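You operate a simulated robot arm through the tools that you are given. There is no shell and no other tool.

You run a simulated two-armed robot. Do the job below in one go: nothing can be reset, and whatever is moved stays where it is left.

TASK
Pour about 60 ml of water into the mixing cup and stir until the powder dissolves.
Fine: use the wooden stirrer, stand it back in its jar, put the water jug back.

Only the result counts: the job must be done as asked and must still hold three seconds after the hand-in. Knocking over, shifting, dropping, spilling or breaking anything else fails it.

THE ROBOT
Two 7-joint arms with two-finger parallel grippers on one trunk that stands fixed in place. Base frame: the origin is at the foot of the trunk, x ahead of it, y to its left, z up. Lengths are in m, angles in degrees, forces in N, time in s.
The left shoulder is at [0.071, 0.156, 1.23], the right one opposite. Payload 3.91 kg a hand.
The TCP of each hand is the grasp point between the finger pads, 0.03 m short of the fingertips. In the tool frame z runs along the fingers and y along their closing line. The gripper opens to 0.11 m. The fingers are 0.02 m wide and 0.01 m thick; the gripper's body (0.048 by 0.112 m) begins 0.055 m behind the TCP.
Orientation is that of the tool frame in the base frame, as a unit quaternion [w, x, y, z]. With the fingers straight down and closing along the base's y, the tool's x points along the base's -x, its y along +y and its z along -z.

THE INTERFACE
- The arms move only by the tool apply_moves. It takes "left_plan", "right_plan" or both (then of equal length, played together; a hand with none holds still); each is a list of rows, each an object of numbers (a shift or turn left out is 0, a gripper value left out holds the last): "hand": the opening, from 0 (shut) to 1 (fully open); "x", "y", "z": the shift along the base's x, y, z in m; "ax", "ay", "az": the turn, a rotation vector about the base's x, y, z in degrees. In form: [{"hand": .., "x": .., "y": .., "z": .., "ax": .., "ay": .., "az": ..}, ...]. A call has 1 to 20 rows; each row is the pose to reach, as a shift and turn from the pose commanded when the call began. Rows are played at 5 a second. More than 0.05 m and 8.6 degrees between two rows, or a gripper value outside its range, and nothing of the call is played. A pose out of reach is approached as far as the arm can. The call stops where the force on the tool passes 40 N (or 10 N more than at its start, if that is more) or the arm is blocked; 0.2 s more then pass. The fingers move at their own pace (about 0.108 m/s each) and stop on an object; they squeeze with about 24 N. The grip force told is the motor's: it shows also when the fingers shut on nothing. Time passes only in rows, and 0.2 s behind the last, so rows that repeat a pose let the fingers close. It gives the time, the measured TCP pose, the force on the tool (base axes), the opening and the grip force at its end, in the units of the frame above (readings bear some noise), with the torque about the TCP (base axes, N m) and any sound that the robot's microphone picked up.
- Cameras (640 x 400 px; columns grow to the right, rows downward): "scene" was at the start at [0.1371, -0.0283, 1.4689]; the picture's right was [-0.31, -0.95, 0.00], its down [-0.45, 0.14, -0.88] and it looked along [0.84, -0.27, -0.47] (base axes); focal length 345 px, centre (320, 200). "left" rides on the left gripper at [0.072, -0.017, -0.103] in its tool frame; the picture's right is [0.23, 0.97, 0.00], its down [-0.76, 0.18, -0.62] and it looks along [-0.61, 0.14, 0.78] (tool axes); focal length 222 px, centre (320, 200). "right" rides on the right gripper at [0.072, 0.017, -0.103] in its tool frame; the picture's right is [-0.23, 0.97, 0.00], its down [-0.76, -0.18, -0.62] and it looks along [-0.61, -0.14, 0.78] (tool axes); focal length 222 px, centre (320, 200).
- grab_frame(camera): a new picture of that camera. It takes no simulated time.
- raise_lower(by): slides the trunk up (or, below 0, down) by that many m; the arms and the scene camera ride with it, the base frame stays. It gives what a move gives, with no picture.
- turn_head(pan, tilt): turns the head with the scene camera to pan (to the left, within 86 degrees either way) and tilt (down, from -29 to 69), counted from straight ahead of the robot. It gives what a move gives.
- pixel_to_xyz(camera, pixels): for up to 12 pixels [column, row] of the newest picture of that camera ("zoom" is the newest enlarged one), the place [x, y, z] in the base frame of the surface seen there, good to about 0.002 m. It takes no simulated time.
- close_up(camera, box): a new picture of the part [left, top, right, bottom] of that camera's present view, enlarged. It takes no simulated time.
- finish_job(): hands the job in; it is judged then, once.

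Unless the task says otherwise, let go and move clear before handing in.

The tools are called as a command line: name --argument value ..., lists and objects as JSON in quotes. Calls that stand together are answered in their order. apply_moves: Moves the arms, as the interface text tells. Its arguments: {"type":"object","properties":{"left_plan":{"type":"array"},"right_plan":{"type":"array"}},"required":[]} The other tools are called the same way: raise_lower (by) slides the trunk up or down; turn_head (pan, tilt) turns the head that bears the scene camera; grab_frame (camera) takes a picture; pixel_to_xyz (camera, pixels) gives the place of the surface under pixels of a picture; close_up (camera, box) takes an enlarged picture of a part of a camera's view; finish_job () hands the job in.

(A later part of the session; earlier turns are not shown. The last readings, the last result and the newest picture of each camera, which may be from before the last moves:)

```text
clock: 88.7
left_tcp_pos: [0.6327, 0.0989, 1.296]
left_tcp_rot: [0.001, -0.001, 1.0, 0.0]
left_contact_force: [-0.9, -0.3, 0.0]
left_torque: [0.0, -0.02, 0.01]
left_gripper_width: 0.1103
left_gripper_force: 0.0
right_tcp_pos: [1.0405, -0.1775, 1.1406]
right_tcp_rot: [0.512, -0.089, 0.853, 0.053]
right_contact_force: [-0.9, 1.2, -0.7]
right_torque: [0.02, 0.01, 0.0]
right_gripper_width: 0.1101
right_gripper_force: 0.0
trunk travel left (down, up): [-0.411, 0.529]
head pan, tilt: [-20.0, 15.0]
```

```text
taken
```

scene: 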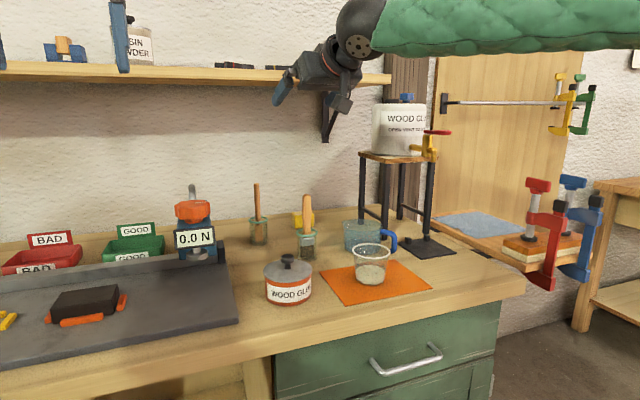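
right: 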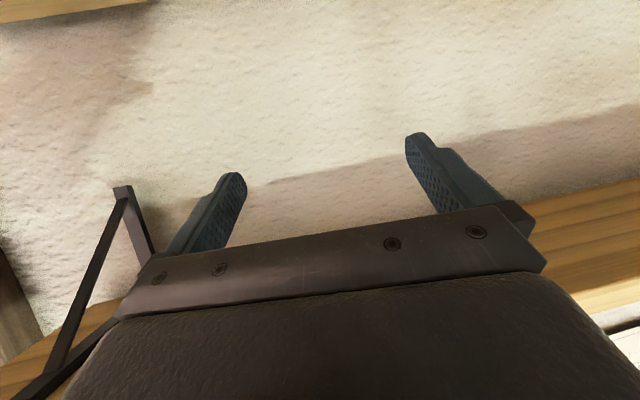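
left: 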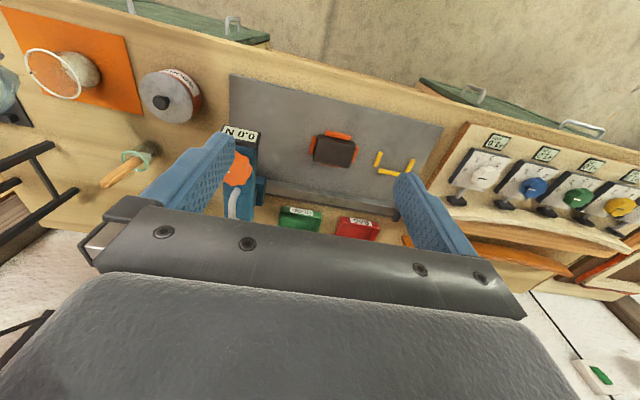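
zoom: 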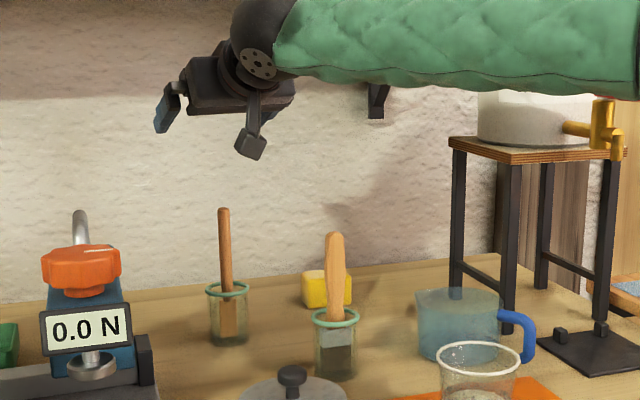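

The reach is good here (1.0405,-0.1775,1.1406). I'll lower straight down so the fingers straddle the handle at z≈1.013.

apply_moves --right_plan '[{"hand": 1, "z": -0.02}, {"z": -0.04}, {"z": -0.06}, {"z": -0.08}, {"z": -0.095}, {"z": -0.11}, {"z": -0.12}, {"z": -0.127}, {"z": -0.127}]'

grab_frame --camera "right"

close_up --camera "scene" --box '[200, 120, 360, 280]'

```text
clock: 90.7
left_tcp_pos: [0.6325, 0.0991, 1.2961]
left_tcp_rot: [0.0, -0.001, 1.0, 0.001]
left_contact_force: [-0.3, 0.2, -1.3]
left_torque: [0.0, -0.01, -0.02]
left_gripper_width: 0.1101
left_gripper_force: 0.0
right_tcp_pos: [1.0399, -0.1781, 1.0141]
right_tcp_rot: [0.513, -0.088, 0.852, 0.053]
right_contact_force: [0.2, -0.4, 0.0]
right_torque: [0.02, 0.03, 0.0]
right_gripper_width: 0.1102
right_gripper_force: 0.0
trunk travel left (down, up): [-0.411, 0.529]
head pan, tilt: [-20.0, 15.0]
```

```text
taken
```

right: 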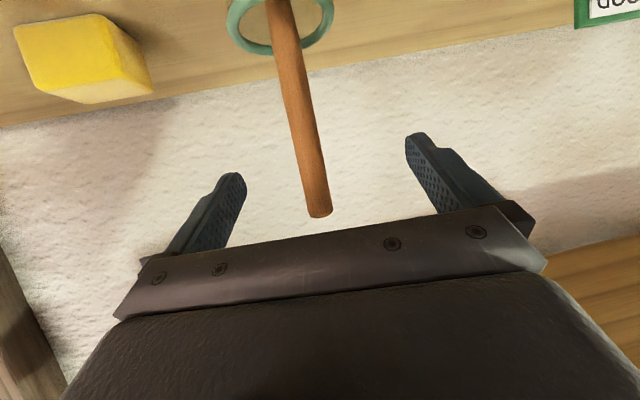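

```text
2.50 times, centred on (280, 200) of scene
```

zoom: 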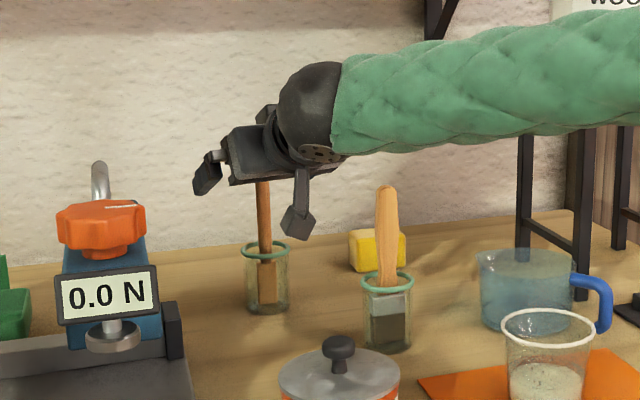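

The handle passes near pixel (312,190), close to the TCP projection (320,189). I'll check the handle's exact offset before closing.

pixel_to_xyz --camera "right" --pixels '[[298, 120], [304, 145], [310, 170], [314, 190], [317, 208], [302, 170], [320, 170], [308, 190], [326, 190]]'

close_up --camera "right" --box '[200, 80, 440, 230]'

```text
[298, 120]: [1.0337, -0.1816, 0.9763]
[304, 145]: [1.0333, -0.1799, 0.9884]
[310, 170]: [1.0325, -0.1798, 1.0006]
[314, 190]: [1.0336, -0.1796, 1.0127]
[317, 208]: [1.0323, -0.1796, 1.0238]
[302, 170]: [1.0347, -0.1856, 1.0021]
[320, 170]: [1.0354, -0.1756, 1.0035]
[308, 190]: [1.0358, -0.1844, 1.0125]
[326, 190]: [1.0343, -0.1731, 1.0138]
```

```text
2.67 times, centred on (320, 155) of right
```

zoom: 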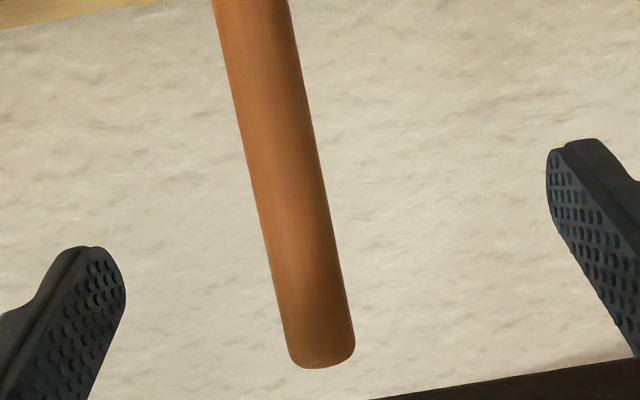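

The handle centre at grip height is about (1.040,-0.179), within 1 mm of the TCP. I'll close the gripper on it.

apply_moves --right_plan '[{"hand": 0.6}, {"hand": 0.3}, {"hand": 0.18}, {"hand": 0.1}, {"hand": 0.0}, {"hand": 0.0}, {"hand": 0.0}]'

grab_frame --camera "right"

close_up --camera "scene" --box '[200, 120, 360, 280]'

```text
clock: 92.3
left_tcp_pos: [0.634, 0.0993, 1.294]
left_tcp_rot: [0.0, -0.001, 1.0, 0.0]
left_contact_force: [0.0, -0.8, 0.2]
left_torque: [0.0, -0.02, -0.01]
left_gripper_width: 0.1099
left_gripper_force: 0.1
right_tcp_pos: [1.0392, -0.1775, 1.0139]
right_tcp_rot: [0.512, -0.09, 0.852, 0.055]
right_contact_force: [-0.3, 0.4, 0.3]
right_torque: [-0.01, -0.02, 0.01]
right_gripper_width: 0.0135
right_gripper_force: 24.7
trunk travel left (down, up): [-0.411, 0.529]
head pan, tilt: [-20.0, 15.0]
```

```text
taken
```

right: 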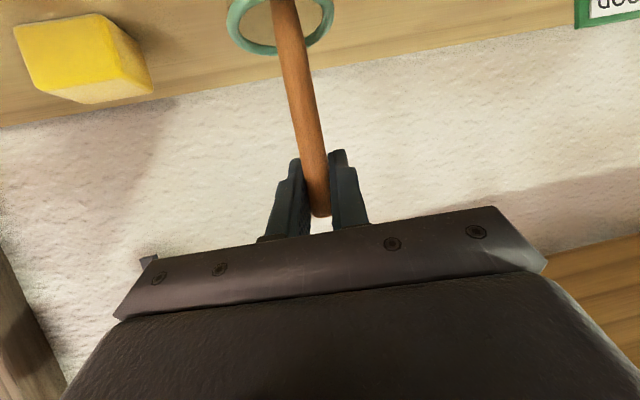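

```text
2.50 times, centred on (280, 200) of scene
```

zoom: 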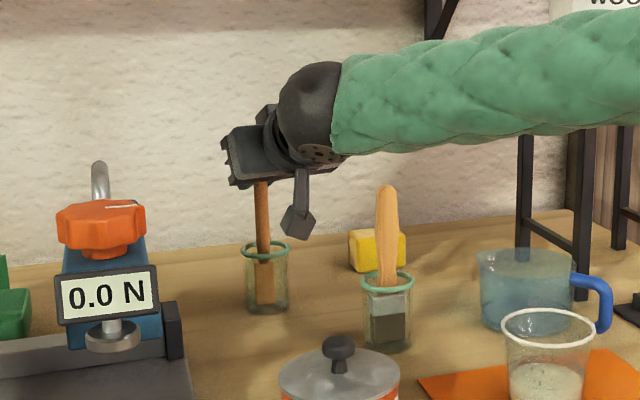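

The gripper holds the handle (width 0.0135, 24.7 N). I'll lift slowly straight up and watch that the jar stays put.

apply_moves --right_plan '[{"z": 0.006}, {"z": 0.014}, {"z": 0.024}, {"z": 0.034}, {"z": 0.044}, {"z": 0.05}, {"z": 0.05}]'

close_up --camera "scene" --box '[200, 120, 360, 280]'

grab_frame --camera "right"

```text
clock: 93.9
left_tcp_pos: [0.6338, 0.0995, 1.2941]
left_tcp_rot: [0.0, -0.001, 1.0, 0.0]
left_contact_force: [0.5, 0.4, 0.8]
left_torque: [0.0, 0.01, 0.03]
left_gripper_width: 0.1103
left_gripper_force: 0.0
right_tcp_pos: [1.0394, -0.1776, 1.0645]
right_tcp_rot: [0.512, -0.089, 0.852, 0.054]
right_contact_force: [-0.4, 1.0, 0.3]
right_torque: [0.01, 0.03, 0.03]
right_gripper_width: 0.0136
right_gripper_force: 24.0
trunk travel left (down, up): [-0.411, 0.529]
head pan, tilt: [-20.0, 15.0]
```

```text
2.50 times, centred on (280, 200) of scene
```

zoom: 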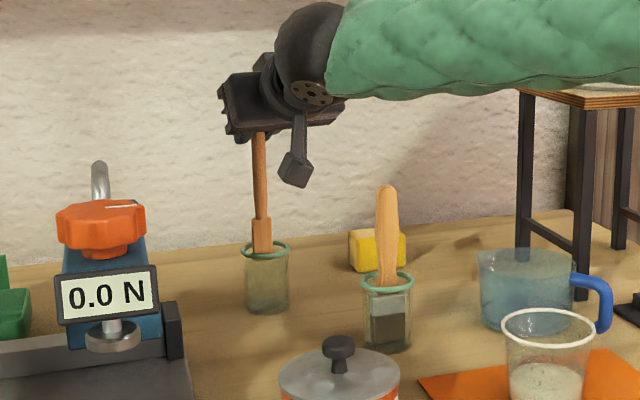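

```text
taken
```

right: 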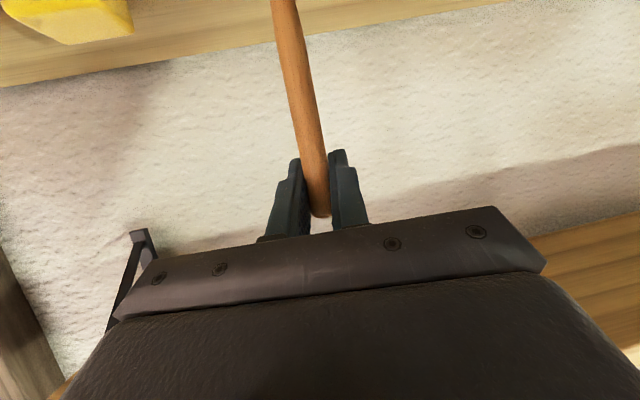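

The stirrer rises cleanly and the jar is unmoved. I'll lift another 6 cm to clear the jar rim completely.

apply_moves --right_plan '[{"z": 0.01}, {"z": 0.02}, {"z": 0.03}, {"z": 0.04}, {"z": 0.05}, {"z": 0.06}, {"z": 0.06}]'

close_up --camera "scene" --box '[200, 80, 360, 280]'

```text
clock: 95.5
left_tcp_pos: [0.634, 0.099, 1.2946]
left_tcp_rot: [0.001, -0.001, 1.0, 0.0]
left_contact_force: [-0.3, 0.2, -0.1]
left_torque: [0.01, 0.02, 0.0]
left_gripper_width: 0.1101
left_gripper_force: 0.0
right_tcp_pos: [1.0401, -0.1787, 1.1221]
right_tcp_rot: [0.512, -0.089, 0.852, 0.054]
right_contact_force: [-0.3, 0.8, -0.2]
right_torque: [0.03, -0.01, -0.01]
right_gripper_width: 0.0138
right_gripper_force: 24.8
trunk travel left (down, up): [-0.411, 0.529]
head pan, tilt: [-20.0, 15.0]
```

```text
2.00 times, centred on (280, 180) of scene
```

zoom: 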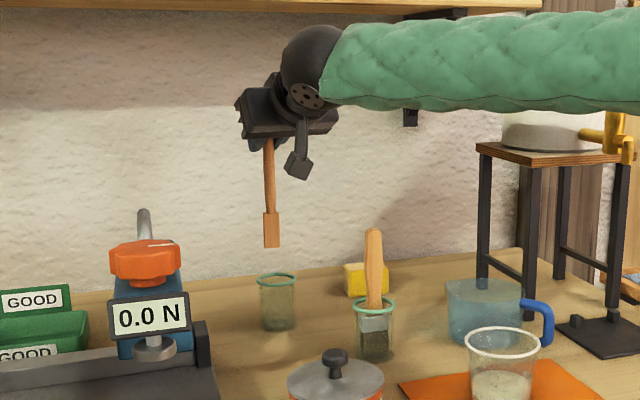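

The stirrer is out of the jar. I'll measure the paddle tip relative to the hand.

close_up --camera "scene" --box '[240, 140, 300, 210]'

pixel_to_xyz --camera "zoom" --pixels '[[305, 60], [310, 120], [310, 190], [315, 250], [315, 300], [300, 320], [330, 320], [315, 330], [300, 250], [330, 250]]'

```text
5.71 times, centred on (270, 175) of scene
```

zoom: 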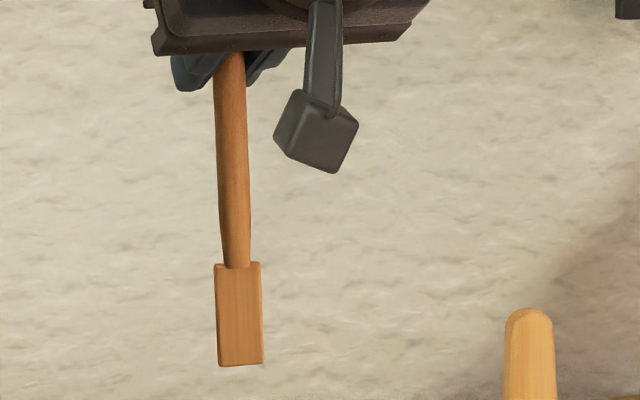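

```text
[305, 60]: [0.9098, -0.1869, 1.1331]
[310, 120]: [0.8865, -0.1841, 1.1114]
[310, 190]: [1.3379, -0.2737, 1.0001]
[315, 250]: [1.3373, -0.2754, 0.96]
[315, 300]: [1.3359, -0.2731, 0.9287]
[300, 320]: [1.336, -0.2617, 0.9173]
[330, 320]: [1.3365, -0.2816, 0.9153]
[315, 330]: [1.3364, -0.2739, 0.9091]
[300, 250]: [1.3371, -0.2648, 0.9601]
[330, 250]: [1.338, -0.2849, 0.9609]
```

pixel_to_xyz --camera "zoom" --pixels '[[230, 100], [233, 180], [236, 240], [238, 280], [240, 320], [240, 360], [222, 358], [258, 358], [222, 275], [256, 270]]'

```text
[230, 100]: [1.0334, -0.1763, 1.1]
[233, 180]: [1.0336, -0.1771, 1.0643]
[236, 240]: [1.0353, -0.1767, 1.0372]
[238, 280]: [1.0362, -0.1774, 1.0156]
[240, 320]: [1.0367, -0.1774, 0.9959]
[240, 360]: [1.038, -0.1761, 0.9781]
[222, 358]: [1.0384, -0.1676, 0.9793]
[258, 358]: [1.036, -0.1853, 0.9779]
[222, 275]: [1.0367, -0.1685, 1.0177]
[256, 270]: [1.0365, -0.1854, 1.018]
```

The stirrer hangs vertically, with its tip 0.1465 m below the TCP and a paddle about 2 cm wide. I'll raise it above brush height while backing away, then carry it over the cup.

apply_moves --right_plan '[{"x": -0.03, "z": 0.01}, {"x": -0.07, "z": 0.03}, {"x": -0.11, "z": 0.05}, {"x": -0.15, "z": 0.07}, {"x": -0.185, "y": -0.01, "z": 0.085}, {"x": -0.215, "y": -0.04, "z": 0.087}, {"x": -0.24, "y": -0.08, "z": 0.087}, {"x": -0.265, "y": -0.12, "z": 0.087}, {"x": -0.285, "y": -0.16, "z": 0.087}, {"x": -0.3, "y": -0.187, "z": 0.087}, {"x": -0.3, "y": -0.187, "z": 0.087}, {"x": -0.3, "y": -0.187, "z": 0.087}]'

grab_frame --camera "scene"

grab_frame --camera "right"

```text
clock: 98.1
left_tcp_pos: [0.6329, 0.0989, 1.2952]
left_tcp_rot: [-0.001, -0.001, 1.0, 0.0]
left_contact_force: [0.4, -0.2, 0.2]
left_torque: [0.03, -0.01, -0.01]
left_gripper_width: 0.1098
left_gripper_force: 0.0
right_tcp_pos: [0.7393, -0.3665, 1.2104]
right_tcp_rot: [0.512, -0.089, 0.853, 0.054]
right_contact_force: [0.3, -0.3, 0.3]
right_torque: [0.04, 0.04, -0.01]
right_gripper_width: 0.0134
right_gripper_force: 24.0
trunk travel left (down, up): [-0.411, 0.529]
head pan, tilt: [-20.0, 15.0]
```

```text
taken
```

scene: 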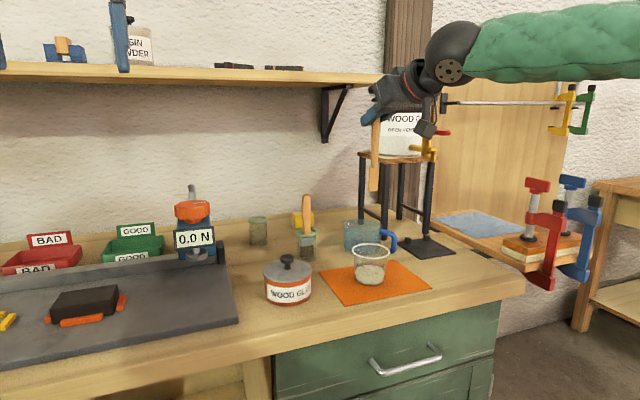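

```text
taken
```

right: 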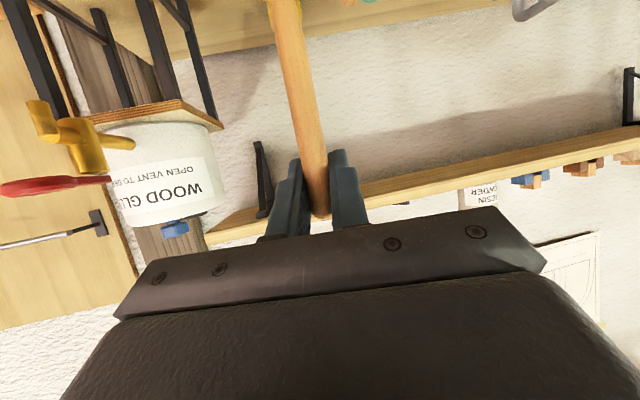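

The stirrer is held above the cup. I'll verify paddle tip and cup rim coordinates before descending.

close_up --camera "scene" --box '[335, 225, 405, 295]'

pixel_to_xyz --camera "zoom" --pixels '[[150, 210], [495, 210], [315, 265], [330, 170], [200, 250], [440, 255], [210, 180], [440, 180]]'

close_up --camera "scene" --box '[345, 100, 415, 200]'

pixel_to_xyz --camera "zoom" --pixels '[[270, 150], [268, 250], [265, 300], [263, 350], [245, 355], [285, 355], [245, 290], [288, 290]]'

```text
5.71 times, centred on (370, 260) of scene
```

zoom: 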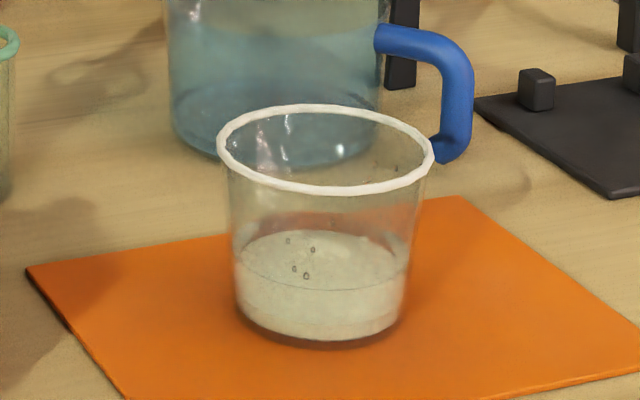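

```text
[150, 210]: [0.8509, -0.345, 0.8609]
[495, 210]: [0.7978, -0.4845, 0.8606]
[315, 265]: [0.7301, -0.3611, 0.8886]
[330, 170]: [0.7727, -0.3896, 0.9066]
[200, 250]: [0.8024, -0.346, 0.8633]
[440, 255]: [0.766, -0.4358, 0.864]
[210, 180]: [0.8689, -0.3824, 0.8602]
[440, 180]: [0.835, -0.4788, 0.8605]
```

```text
4.00 times, centred on (380, 150) of scene
```

zoom: 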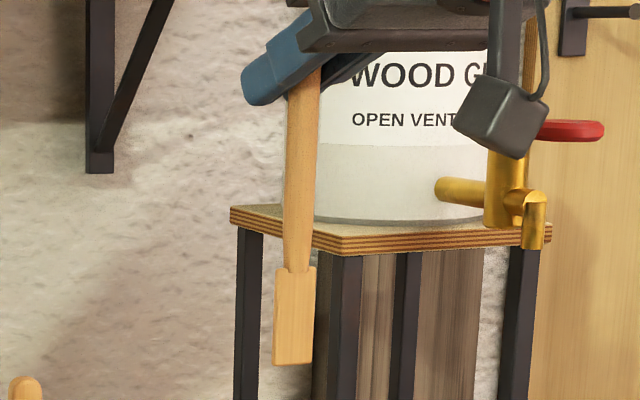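

```text
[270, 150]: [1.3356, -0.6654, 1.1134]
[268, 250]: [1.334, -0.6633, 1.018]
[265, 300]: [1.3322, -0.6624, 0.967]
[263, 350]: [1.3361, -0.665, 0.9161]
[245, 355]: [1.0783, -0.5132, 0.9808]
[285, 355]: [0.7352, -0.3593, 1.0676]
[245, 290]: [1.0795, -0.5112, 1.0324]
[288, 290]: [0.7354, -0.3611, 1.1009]
```

I'll re-query with corrected pixels for the paddle and the cup rim.

pixel_to_xyz --camera "zoom" --pixels '[[302, 130], [300, 200], [298, 250], [295, 300], [293, 345], [277, 358], [308, 360], [281, 275], [313, 275]]'

close_up --camera "scene" --box '[335, 225, 405, 295]'

pixel_to_xyz --camera "zoom" --pixels '[[219, 150], [431, 153], [325, 191], [320, 108], [260, 180], [390, 183], [250, 119], [390, 121], [300, 245], [350, 270], [320, 330], [320, 345]]'

```text
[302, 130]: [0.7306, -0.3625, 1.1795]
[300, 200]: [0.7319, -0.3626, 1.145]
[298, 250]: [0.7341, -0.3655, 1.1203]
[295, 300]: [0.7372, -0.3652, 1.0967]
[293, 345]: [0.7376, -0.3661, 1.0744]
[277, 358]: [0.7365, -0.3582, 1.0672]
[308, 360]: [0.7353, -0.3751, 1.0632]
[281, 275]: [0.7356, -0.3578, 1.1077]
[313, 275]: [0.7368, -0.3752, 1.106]
```

```text
5.71 times, centred on (370, 260) of scene
```

zoom: 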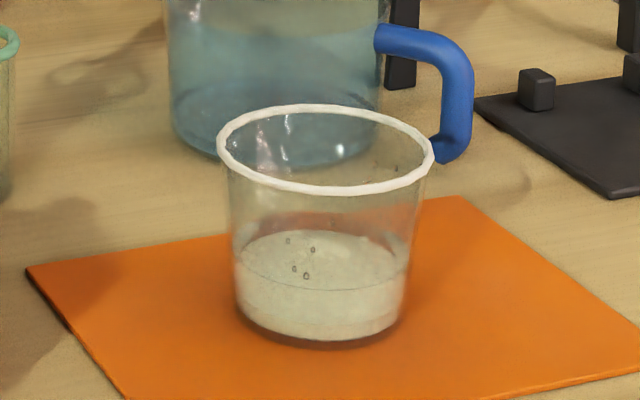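

```text
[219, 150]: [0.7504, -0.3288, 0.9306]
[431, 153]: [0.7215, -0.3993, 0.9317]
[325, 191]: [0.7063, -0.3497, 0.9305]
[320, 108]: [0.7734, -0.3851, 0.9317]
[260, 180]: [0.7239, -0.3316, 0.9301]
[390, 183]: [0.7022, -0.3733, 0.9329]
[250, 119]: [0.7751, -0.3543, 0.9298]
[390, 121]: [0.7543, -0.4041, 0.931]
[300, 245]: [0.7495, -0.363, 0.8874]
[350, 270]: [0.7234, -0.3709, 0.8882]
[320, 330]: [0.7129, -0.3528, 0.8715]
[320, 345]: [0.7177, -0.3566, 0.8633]
```

The cup rim centre is (0.738,-0.366) and the paddle centre is (0.7395,-0.3665), so they are aligned. I'll lower to just above the rim and check.

apply_moves --right_plan '[{"x": -0.001, "z": -0.03}, {"x": -0.001, "z": -0.06}, {"x": -0.001, "z": -0.085}, {"x": -0.001, "z": -0.105}, {"x": -0.001, "z": -0.118}, {"x": -0.001, "z": -0.118}]'

close_up --camera "scene" --box '[325, 165, 425, 295]'

```text
clock: 99.5
left_tcp_pos: [0.6348, 0.1004, 1.2955]
left_tcp_rot: [0.0, 0.0, 1.0, 0.0]
left_contact_force: [0.2, 0.3, -0.1]
left_torque: [0.02, 0.02, 0.02]
left_gripper_width: 0.1102
left_gripper_force: 0.1
right_tcp_pos: [0.7385, -0.3652, 1.092]
right_tcp_rot: [0.513, -0.09, 0.852, 0.054]
right_contact_force: [0.0, -0.8, -0.6]
right_torque: [0.01, 0.0, 0.0]
right_gripper_width: 0.0136
right_gripper_force: 23.8
trunk travel left (down, up): [-0.411, 0.529]
head pan, tilt: [-20.0, 15.0]
```

```text
3.08 times, centred on (375, 230) of scene
```

zoom: 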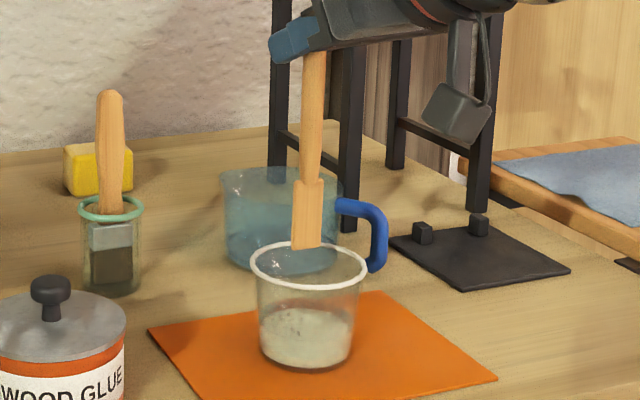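

The paddle is centred over the cup opening. I'll lower it into the liquid, stopping about 8 mm above the cup's bottom.

apply_moves --right_plan '[{"z": -0.015}, {"z": -0.03}, {"z": -0.045}, {"z": -0.057}, {"z": -0.066}, {"z": -0.07}, {"z": -0.07}]'

close_up --camera "scene" --box '[335, 215, 405, 295]'

```text
clock: 101.1
left_tcp_pos: [0.6331, 0.099, 1.295]
left_tcp_rot: [0.0, 0.0, 1.0, 0.0]
left_contact_force: [-0.4, -0.4, -0.9]
left_torque: [-0.01, 0.04, 0.0]
left_gripper_width: 0.1102
left_gripper_force: 0.1
right_tcp_pos: [0.7384, -0.363, 1.0222]
right_tcp_rot: [0.512, -0.09, 0.853, 0.054]
right_contact_force: [-0.8, 0.6, -0.2]
right_torque: [0.01, -0.02, -0.02]
right_gripper_width: 0.0136
right_gripper_force: 24.3
trunk travel left (down, up): [-0.411, 0.529]
head pan, tilt: [-20.0, 15.0]
```

```text
5.00 times, centred on (370, 255) of scene
```

zoom: 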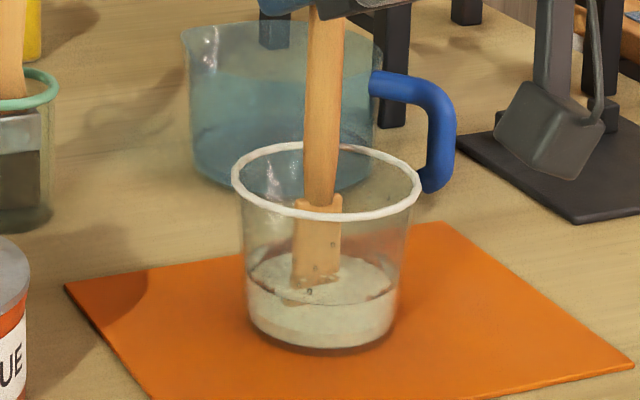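

The paddle is in the liquid with no contact force. I'll start stirring with small ellipses (±13 mm in x, ±10 mm in y), kept clear of the walls.

apply_moves --right_plan '[{"x": 0.007, "y": 0, "z": -0.001}, {"x": 0.013, "y": 0, "z": -0.002}, {"x": 0.0092, "y": 0.0071, "z": -0.002}, {"x": 0, "y": 0.01, "z": -0.002}, {"x": -0.0092, "y": 0.0071, "z": -0.002}, {"x": -0.013, "y": 0, "z": -0.002}, {"x": -0.0092, "y": -0.0071, "z": -0.002}, {"x": 0, "y": -0.01, "z": -0.002}, {"x": 0.0092, "y": -0.0071, "z": -0.002}, {"x": 0.013, "y": 0, "z": -0.002}, {"x": 0.0092, "y": 0.0071, "z": -0.002}, {"x": 0, "y": 0.01, "z": -0.002}, {"x": -0.0092, "y": 0.0071, "z": -0.002}, {"x": -0.013, "y": 0, "z": -0.002}, {"x": -0.0092, "y": -0.0071, "z": -0.002}, {"x": 0, "y": -0.01, "z": -0.002}, {"x": 0.0092, "y": -0.0071, "z": -0.002}, {"x": 0.013, "y": 0, "z": -0.002}, {"x": 0.0065, "y": 0, "z": -0.002}, {"x": 0, "y": 0, "z": -0.002}]'

close_up --camera "scene" --box '[335, 215, 405, 295]'

```text
clock: 105.3
left_tcp_pos: [0.6337, 0.1004, 1.2952]
left_tcp_rot: [0.001, 0.0, 1.0, 0.0]
left_contact_force: [0.9, 0.7, 0.4]
left_torque: [0.02, -0.02, -0.01]
left_gripper_width: 0.11
left_gripper_force: 0.1
right_tcp_pos: [0.738, -0.3646, 1.0208]
right_tcp_rot: [0.512, -0.089, 0.852, 0.053]
right_contact_force: [-0.8, -0.3, -0.4]
right_torque: [-0.01, 0.01, 0.02]
right_gripper_width: 0.0136
right_gripper_force: 23.8
trunk travel left (down, up): [-0.411, 0.529]
head pan, tilt: [-20.0, 15.0]
```

```text
5.00 times, centred on (370, 255) of scene
```

zoom: 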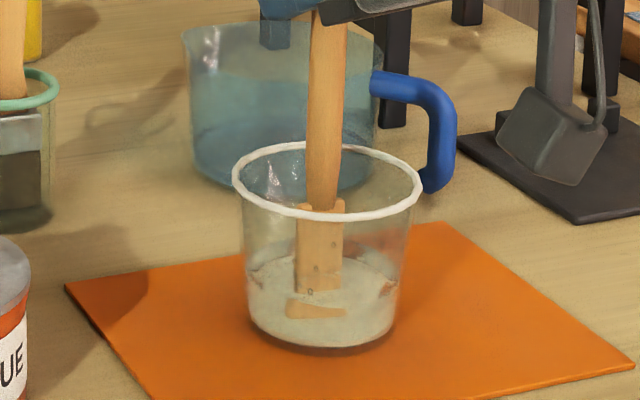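

The cup hasn't moved and the powder layer is starting to change. I'll keep stirring, slightly deeper and faster.

apply_moves --right_plan '[{"x": 0.007, "y": 0, "z": -0.001}, {"x": 0.013, "y": 0, "z": -0.002}, {"x": 0.0065, "y": 0.0092, "z": -0.002}, {"x": -0.0065, "y": 0.0092, "z": -0.002}, {"x": -0.013, "y": 0, "z": -0.002}, {"x": -0.0065, "y": -0.0092, "z": -0.002}, {"x": 0.0065, "y": -0.0092, "z": -0.002}, {"x": 0.013, "y": 0, "z": -0.002}, {"x": 0.0065, "y": 0.0092, "z": -0.002}, {"x": -0.0065, "y": 0.0092, "z": -0.002}, {"x": -0.013, "y": 0, "z": -0.002}, {"x": -0.0065, "y": -0.0092, "z": -0.002}, {"x": 0.0065, "y": -0.0092, "z": -0.002}, {"x": 0.013, "y": 0, "z": -0.002}, {"x": 0.0065, "y": 0.0092, "z": -0.002}, {"x": -0.0065, "y": 0.0092, "z": -0.002}, {"x": -0.013, "y": 0, "z": -0.002}, {"x": -0.0065, "y": -0.0092, "z": -0.002}, {"x": 0.0065, "y": -0.0092, "z": -0.002}, {"x": 0.0, "y": 0, "z": -0.002}]'

close_up --camera "scene" --box '[335, 215, 405, 295]'

```text
clock: 109.5
left_tcp_pos: [0.6332, 0.0994, 1.2957]
left_tcp_rot: [0.001, 0.0, 1.0, 0.0]
left_contact_force: [0.3, 0.0, -1.6]
left_torque: [-0.01, 0.0, 0.01]
left_gripper_width: 0.1098
left_gripper_force: 0.1
right_tcp_pos: [0.7378, -0.3644, 1.0185]
right_tcp_rot: [0.513, -0.089, 0.852, 0.054]
right_contact_force: [-0.9, -0.1, 0.3]
right_torque: [0.02, 0.02, -0.02]
right_gripper_width: 0.014
right_gripper_force: 24.0
trunk travel left (down, up): [-0.411, 0.529]
head pan, tilt: [-20.0, 15.0]
```

```text
5.00 times, centred on (370, 255) of scene
```

zoom: 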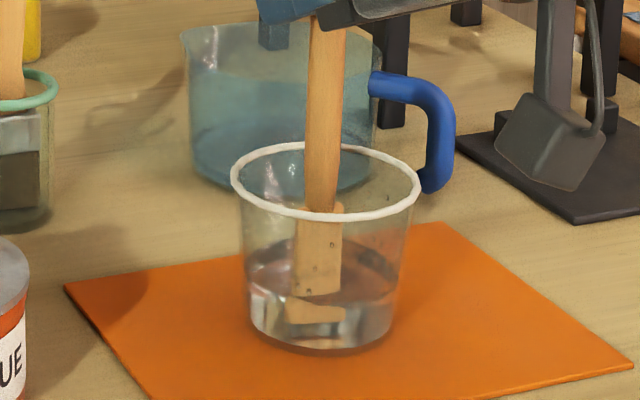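

The liquid has turned clear, so the powder is nearly or fully dissolved. I'll do one more round to be sure, with slightly smaller ellipses.

apply_moves --right_plan '[{"x": 0.006, "y": 0}, {"x": 0.012, "y": 0}, {"x": 0.006, "y": 0.0085}, {"x": -0.006, "y": 0.0085}, {"x": -0.012, "y": 0}, {"x": -0.006, "y": -0.0085}, {"x": 0.006, "y": -0.0085}, {"x": 0.012, "y": 0}, {"x": 0.006, "y": 0.0085}, {"x": -0.006, "y": 0.0085}, {"x": -0.012, "y": 0}, {"x": -0.006, "y": -0.0085}, {"x": 0.006, "y": -0.0085}, {"x": 0.012, "y": 0}, {"x": 0.006, "y": 0.0085}, {"x": -0.006, "y": 0.0085}, {"x": -0.012, "y": 0}, {"x": -0.006, "y": -0.0085}, {"x": 0.0, "y": -0.004}, {"x": 0.0, "y": 0}]'

close_up --camera "scene" --box '[335, 215, 405, 295]'

close_up --camera "scene" --box '[350, 240, 390, 290]'

```text
clock: 113.7
left_tcp_pos: [0.6331, 0.0979, 1.2948]
left_tcp_rot: [0.001, 0.001, 1.0, 0.0]
left_contact_force: [0.0, 0.1, 0.2]
left_torque: [-0.01, 0.04, 0.03]
left_gripper_width: 0.11
left_gripper_force: 0.1
right_tcp_pos: [0.7383, -0.3647, 1.0193]
right_tcp_rot: [0.512, -0.09, 0.852, 0.055]
right_contact_force: [0.2, -0.6, -0.6]
right_torque: [-0.05, 0.02, -0.01]
right_gripper_width: 0.0136
right_gripper_force: 24.3
trunk travel left (down, up): [-0.411, 0.529]
head pan, tilt: [-20.0, 15.0]
```

```text
5.00 times, centred on (370, 255) of scene
```

zoom: 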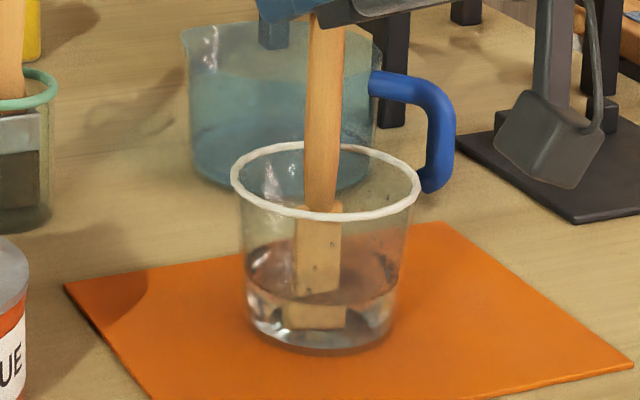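

```text
8.00 times, centred on (370, 265) of scene
```

zoom: 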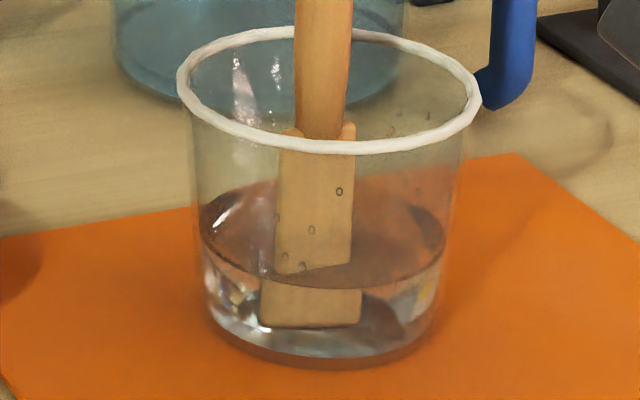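

The liquid is now fully clear. I'll measure the liquid level to double-check the volume before lifting the stirrer.

pixel_to_xyz --camera "zoom" --pixels '[[240, 205], [230, 230], [400, 220], [415, 240], [390, 260], [250, 250], [380, 200], [225, 250], [325, 345], [325, 355], [325, 365], [440, 330]]'

```text
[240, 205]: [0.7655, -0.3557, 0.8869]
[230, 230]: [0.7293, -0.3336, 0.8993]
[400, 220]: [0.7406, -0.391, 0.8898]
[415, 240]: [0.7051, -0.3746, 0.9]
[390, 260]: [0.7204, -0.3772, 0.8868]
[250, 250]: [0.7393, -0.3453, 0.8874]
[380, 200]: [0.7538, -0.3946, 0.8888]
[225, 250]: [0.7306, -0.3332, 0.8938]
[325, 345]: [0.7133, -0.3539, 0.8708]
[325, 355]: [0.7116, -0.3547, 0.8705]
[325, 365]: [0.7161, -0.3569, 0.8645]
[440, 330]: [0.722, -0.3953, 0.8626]
```

The surface is at about z=0.888 in a cup about 6 cm wide, consistent with roughly 60 ml. I'll lift the stirrer slowly and let it drip over the cup.

apply_moves --right_plan '[{"z": 0.008}, {"z": 0.018}, {"z": 0.03}, {"z": 0.042}, {"z": 0.054}, {"z": 0.066}, {"z": 0.076}, {"z": 0.076}, {"z": 0.076}, {"z": 0.076}, {"z": 0.076}, {"z": 0.076}, {"z": 0.076}]'

close_up --camera "scene" --box '[335, 205, 405, 295]'

close_up --camera "scene" --box '[350, 225, 390, 265]'

```text
clock: 116.5
left_tcp_pos: [0.6335, 0.0997, 1.2948]
left_tcp_rot: [0.001, -0.001, 1.0, 0.0]
left_contact_force: [0.6, 0.4, -0.5]
left_torque: [-0.02, 0.0, 0.03]
left_gripper_width: 0.1102
left_gripper_force: 0.0
right_tcp_pos: [0.7383, -0.3641, 1.0955]
right_tcp_rot: [0.512, -0.089, 0.853, 0.053]
right_contact_force: [0.7, 0.6, 0.0]
right_torque: [-0.02, 0.0, 0.0]
right_gripper_width: 0.0135
right_gripper_force: 24.8
trunk travel left (down, up): [-0.411, 0.529]
head pan, tilt: [-20.0, 15.0]
```

```text
4.44 times, centred on (370, 250) of scene
```

zoom: 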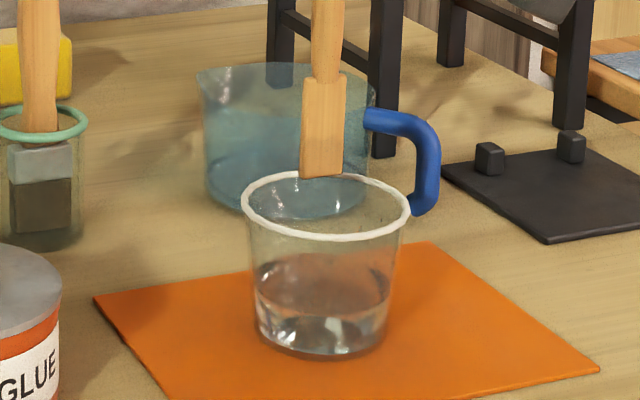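

```text
10.00 times, centred on (370, 245) of scene
```

zoom: 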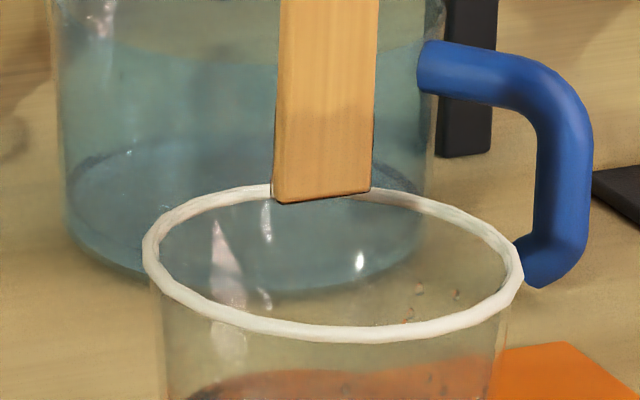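

No drips hang from the paddle and the liquid is clear. Next I'll measure the empty jar's rim precisely for the return.

close_up --camera "scene" --box '[238, 205, 278, 255]'

pixel_to_xyz --camera "zoom" --pixels '[[245, 100], [395, 100], [320, 120], [320, 82], [270, 112], [370, 113], [270, 87], [370, 87], [320, 300], [250, 250], [390, 250], [320, 200]]'

```text
8.00 times, centred on (258, 230) of scene
```

zoom: 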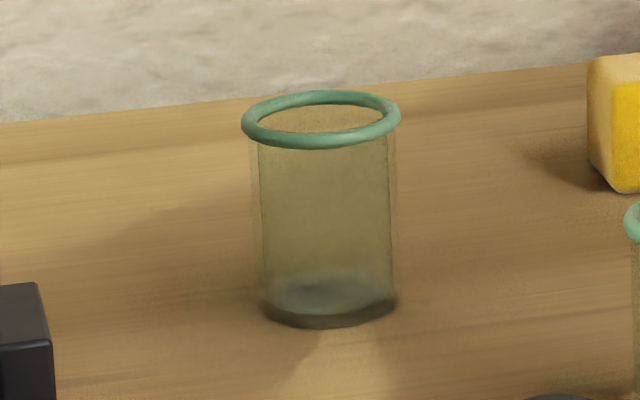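

```text
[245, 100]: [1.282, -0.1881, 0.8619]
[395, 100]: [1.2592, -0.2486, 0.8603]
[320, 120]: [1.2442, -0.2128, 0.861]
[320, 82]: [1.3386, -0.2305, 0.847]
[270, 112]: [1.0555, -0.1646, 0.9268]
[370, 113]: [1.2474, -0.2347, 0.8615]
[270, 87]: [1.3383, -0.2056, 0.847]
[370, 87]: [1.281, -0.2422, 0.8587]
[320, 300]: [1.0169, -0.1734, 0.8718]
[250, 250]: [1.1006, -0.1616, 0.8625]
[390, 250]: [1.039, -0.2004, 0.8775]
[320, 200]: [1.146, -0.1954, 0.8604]
```

pixel_to_xyz --camera "zoom" --pixels '[[247, 122], [395, 116], [322, 141], [320, 97], [270, 135], [375, 134], [275, 101], [370, 99], [320, 318], [265, 300], [392, 295], [320, 290]]'

```text
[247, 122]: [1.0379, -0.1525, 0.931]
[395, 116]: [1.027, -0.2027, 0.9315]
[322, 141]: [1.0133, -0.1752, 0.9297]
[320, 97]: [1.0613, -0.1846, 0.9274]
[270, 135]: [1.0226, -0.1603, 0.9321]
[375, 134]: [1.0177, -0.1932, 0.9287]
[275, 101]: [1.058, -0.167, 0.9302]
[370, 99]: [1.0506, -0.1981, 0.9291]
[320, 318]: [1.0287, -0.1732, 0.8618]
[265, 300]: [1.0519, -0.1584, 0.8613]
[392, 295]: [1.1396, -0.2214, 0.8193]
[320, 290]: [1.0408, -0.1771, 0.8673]
```

The jar ring centre is (1.036,-0.179) with its top at z≈0.932, unmoved. I'll carry the stirrer back along the reverse path to hover over the jar.

apply_moves --right_plan '[{"z": 0.03}, {"z": 0.06}, {"z": 0.09}, {"z": 0.1145}, {"x": 0.0165, "y": 0.0265, "z": 0.1145}, {"x": 0.0365, "y": 0.0665, "z": 0.1145}, {"x": 0.0615, "y": 0.1065, "z": 0.1145}, {"x": 0.0865, "y": 0.1465, "z": 0.1145}, {"x": 0.1165, "y": 0.1765, "z": 0.1125}, {"x": 0.1515, "y": 0.1855, "z": 0.0975}, {"x": 0.1915, "y": 0.186, "z": 0.0775}, {"x": 0.2315, "y": 0.186, "z": 0.0575}, {"x": 0.2715, "y": 0.186, "z": 0.0375}, {"x": 0.29, "y": 0.186, "z": 0.03}, {"x": 0.298, "y": 0.186, "z": 0.0275}, {"x": 0.298, "y": 0.186, "z": 0.0275}, {"x": 0.298, "y": 0.186, "z": 0.0275}]'

close_up --camera "scene" --box '[215, 140, 305, 255]'

close_up --camera "scene" --box '[238, 175, 288, 225]'

```text
clock: 120.1
left_tcp_pos: [0.6349, 0.0985, 1.2938]
left_tcp_rot: [0.0, 0.0, 1.0, 0.0]
left_contact_force: [0.6, 0.7, -0.8]
left_torque: [-0.02, 0.01, 0.0]
left_gripper_width: 0.11
left_gripper_force: 0.0
right_tcp_pos: [1.0371, -0.1779, 1.121]
right_tcp_rot: [0.512, -0.09, 0.852, 0.055]
right_contact_force: [0.5, -0.5, -0.1]
right_torque: [0.0, 0.03, -0.03]
right_gripper_width: 0.0133
right_gripper_force: 24.0
trunk travel left (down, up): [-0.411, 0.529]
head pan, tilt: [-20.0, 15.0]
```

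```text
3.48 times, centred on (260, 198) of scene
```

zoom: 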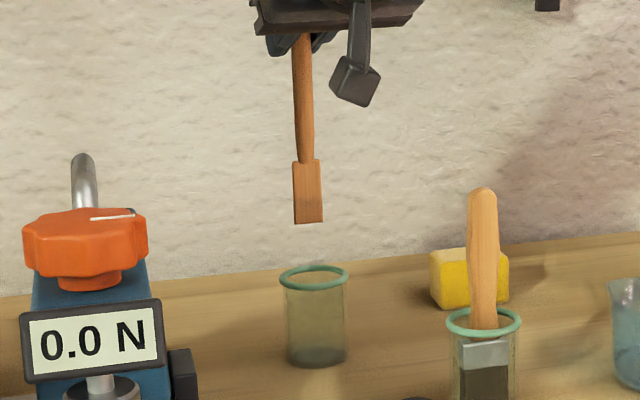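

```text
8.00 times, centred on (263, 200) of scene
```

zoom: 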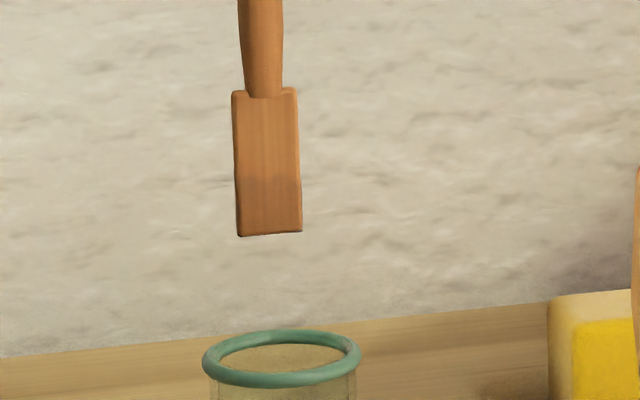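

The paddle hangs just above the jar, appearing slightly left of centre. I'll measure the paddle position against the ring centre.

pixel_to_xyz --camera "zoom" --pixels '[[238, 220], [299, 215], [268, 220], [237, 120], [296, 120], [268, 120], [262, 60], [205, 358], [357, 352], [280, 381], [283, 335]]'

```text
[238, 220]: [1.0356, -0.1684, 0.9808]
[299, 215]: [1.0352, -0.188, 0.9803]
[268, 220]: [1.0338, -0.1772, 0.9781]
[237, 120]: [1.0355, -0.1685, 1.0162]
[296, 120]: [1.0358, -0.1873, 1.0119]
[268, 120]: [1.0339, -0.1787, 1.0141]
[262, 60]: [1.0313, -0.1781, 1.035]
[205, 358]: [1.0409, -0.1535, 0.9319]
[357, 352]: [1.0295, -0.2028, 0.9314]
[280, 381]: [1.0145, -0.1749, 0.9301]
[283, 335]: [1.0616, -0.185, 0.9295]
```

The paddle centre (1.0375,-0.178) matches the ring centre (1.0366,-0.179) within about 1.5 mm. I'll lower it into the jar halfway and check.

apply_moves --right_plan '[{"y": -0.0005, "z": -0.012}, {"y": -0.0007, "z": -0.025}, {"y": -0.0007, "z": -0.038}, {"y": -0.0007, "z": -0.05}, {"y": -0.0007, "z": -0.06}, {"y": -0.0007, "z": -0.065}, {"y": -0.0007, "z": -0.065}]'

close_up --camera "scene" --box '[215, 140, 305, 255]'

```text
clock: 121.7
left_tcp_pos: [0.6335, 0.0991, 1.2948]
left_tcp_rot: [-0.001, -0.001, 1.0, 0.0]
left_contact_force: [0.0, 0.7, 0.0]
left_torque: [-0.01, 0.01, -0.01]
left_gripper_width: 0.1098
left_gripper_force: 0.1
right_tcp_pos: [1.0373, -0.1792, 1.0565]
right_tcp_rot: [0.512, -0.09, 0.853, 0.054]
right_contact_force: [0.0, 0.4, -0.4]
right_torque: [-0.01, 0.0, -0.02]
right_gripper_width: 0.0135
right_gripper_force: 24.0
trunk travel left (down, up): [-0.411, 0.529]
head pan, tilt: [-20.0, 15.0]
```

```text
3.48 times, centred on (260, 198) of scene
```

zoom: 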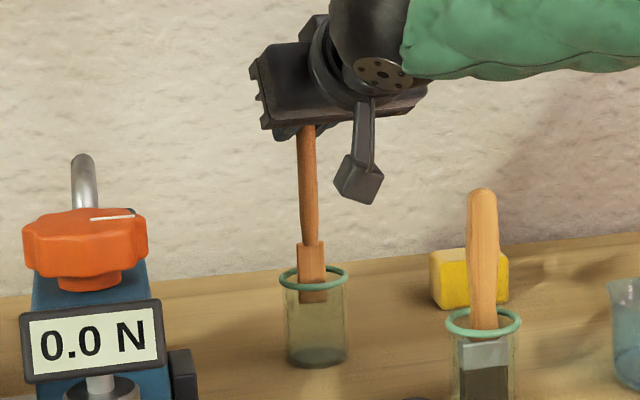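

The paddle is inside the ring, centred, with no contact force and the jar unmoved. I'll lower the rest to just touching the jar's bottom.

apply_moves --right_plan '[{"z": -0.01}, {"z": -0.02}, {"z": -0.029}, {"z": -0.036}, {"z": -0.04}, {"z": -0.042}, {"z": -0.042}]'

close_up --camera "scene" --box '[215, 140, 305, 255]'

```text
clock: 123.3
left_tcp_pos: [0.6341, 0.1009, 1.2958]
left_tcp_rot: [0.0, -0.001, 1.0, -0.001]
left_contact_force: [-0.1, 0.0, -0.4]
left_torque: [0.0, 0.01, 0.01]
left_gripper_width: 0.1102
left_gripper_force: 0.0
right_tcp_pos: [1.0377, -0.1789, 1.015]
right_tcp_rot: [0.513, -0.089, 0.852, 0.054]
right_contact_force: [-0.9, -0.2, -1.3]
right_torque: [0.01, -0.02, 0.0]
right_gripper_width: 0.0137
right_gripper_force: 23.8
trunk travel left (down, up): [-0.411, 0.529]
head pan, tilt: [-20.0, 15.0]
```

```text
3.48 times, centred on (260, 198) of scene
```

zoom: 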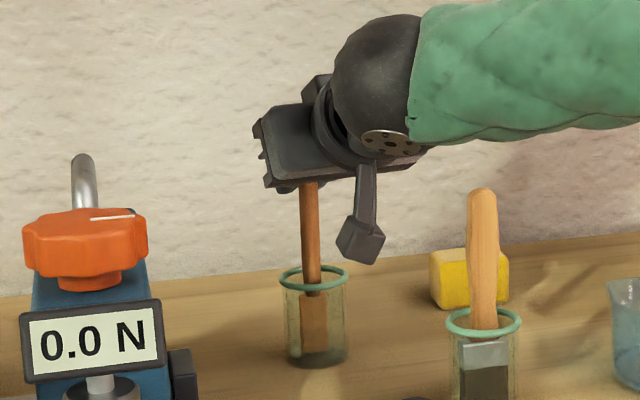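

The tip is about 2 mm above the jar's bottom. I'll lower the last bit and then open the fingers gently.

apply_moves --right_plan '[{"z": -0.001}, {"z": -0.002}, {"z": -0.002}]'

apply_moves --right_plan '[{"hand": 0.16}, {"hand": 0.2}, {"hand": 0.28}, {"hand": 0.4}, {"hand": 0.6}, {"hand": 0.8}, {"hand": 1.0}, {"hand": 1.0}]'

close_up --camera "scene" --box '[215, 140, 305, 255]'

grab_frame --camera "right"

```text
clock: 124.1
left_tcp_pos: [0.6335, 0.1, 1.295]
left_tcp_rot: [0.0, -0.001, 1.0, 0.001]
left_contact_force: [-0.8, -0.5, 0.6]
left_torque: [-0.01, -0.02, 0.0]
left_gripper_width: 0.1097
left_gripper_force: 0.2
right_tcp_pos: [1.038, -0.1797, 1.0139]
right_tcp_rot: [0.513, -0.09, 0.852, 0.054]
right_contact_force: [0.2, 0.6, 1.1]
right_torque: [0.0, -0.02, 0.01]
right_gripper_width: 0.0137
right_gripper_force: 24.1
trunk travel left (down, up): [-0.411, 0.529]
head pan, tilt: [-20.0, 15.0]
```

```text
clock: 125.9
left_tcp_pos: [0.6352, 0.1004, 1.2946]
left_tcp_rot: [0.001, 0.0, 1.0, 0.0]
left_contact_force: [0.8, -0.2, 0.2]
left_torque: [-0.05, -0.01, 0.03]
left_gripper_width: 0.1099
left_gripper_force: 0.1
right_tcp_pos: [1.0375, -0.1802, 1.0125]
right_tcp_rot: [0.513, -0.089, 0.852, 0.053]
right_contact_force: [0.4, -0.5, 0.0]
right_torque: [0.0, -0.03, 0.01]
right_gripper_width: 0.1099
right_gripper_force: 0.1
trunk travel left (down, up): [-0.411, 0.529]
head pan, tilt: [-20.0, 15.0]
```

```text
3.48 times, centred on (260, 198) of scene
```

zoom: 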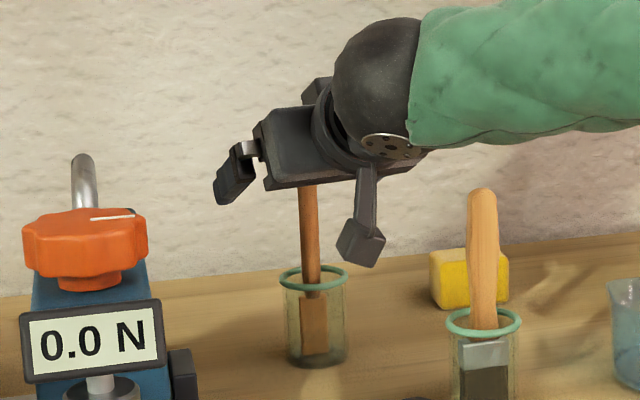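

```text
taken
```

right: 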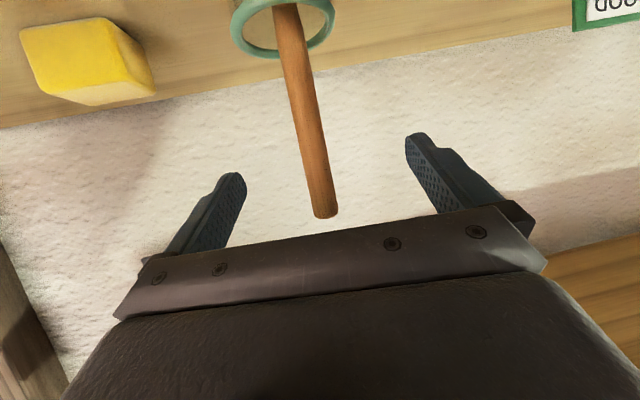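

The stirrer stands upright in its jar between the open fingers. I'll lift the hand straight up off it and then back away.

apply_moves --right_plan '[{"hand": 1, "z": 0.01}, {"z": 0.025}, {"z": 0.045}, {"z": 0.07}, {"z": 0.095}, {"z": 0.125}, {"z": 0.13}, {"x": -0.03, "y": -0.005, "z": 0.135}, {"x": -0.07, "y": -0.01, "z": 0.145}, {"x": -0.11, "y": -0.02, "z": 0.155}, {"x": -0.15, "y": -0.035, "z": 0.17}, {"x": -0.19, "y": -0.05, "z": 0.19}, {"x": -0.23, "y": -0.065, "z": 0.21}, {"x": -0.27, "y": -0.08, "z": 0.225}, {"x": -0.3, "y": -0.1, "z": 0.235}, {"x": -0.33, "y": -0.13, "z": 0.235}, {"x": -0.36, "y": -0.16, "z": 0.235}, {"x": -0.38, "y": -0.19, "z": 0.235}, {"x": -0.4, "y": -0.22, "z": 0.235}, {"x": -0.4, "y": -0.22, "z": 0.235}]'

grab_frame --camera "scene"

close_up --camera "scene" --box '[215, 150, 425, 300]'

```text
clock: 130.1
left_tcp_pos: [0.6353, 0.1014, 1.2942]
left_tcp_rot: [-0.001, -0.001, 1.0, -0.001]
left_contact_force: [-0.1, -0.7, 1.0]
left_torque: [-0.04, 0.02, 0.06]
left_gripper_width: 0.1101
left_gripper_force: 0.1
right_tcp_pos: [0.6363, -0.3974, 1.2478]
right_tcp_rot: [0.512, -0.09, 0.853, 0.054]
right_contact_force: [0.3, 0.0, 0.6]
right_torque: [-0.04, -0.01, -0.02]
right_gripper_width: 0.1097
right_gripper_force: 0.0
trunk travel left (down, up): [-0.411, 0.529]
head pan, tilt: [-20.0, 15.0]
```

```text
taken
```

scene: 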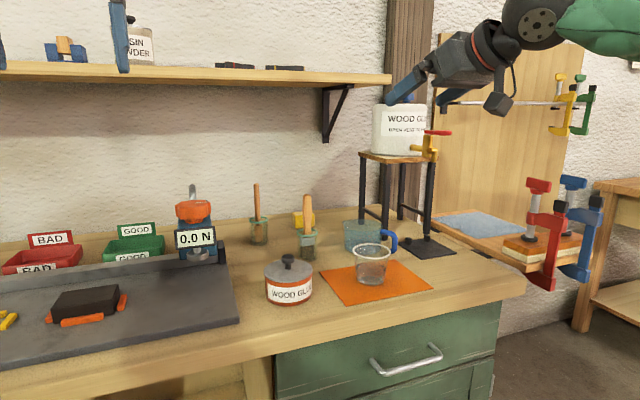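

```text
2.67 times, centred on (320, 225) of scene
```

zoom: 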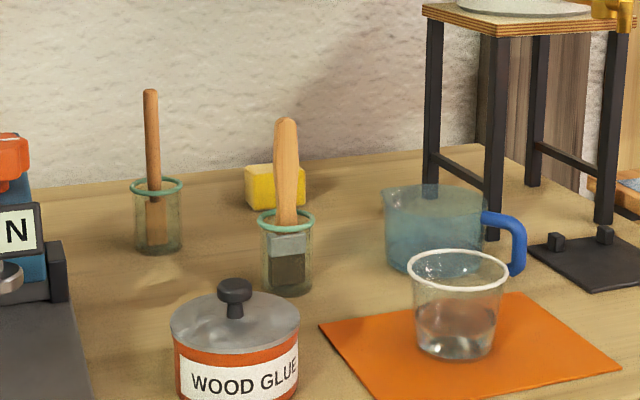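

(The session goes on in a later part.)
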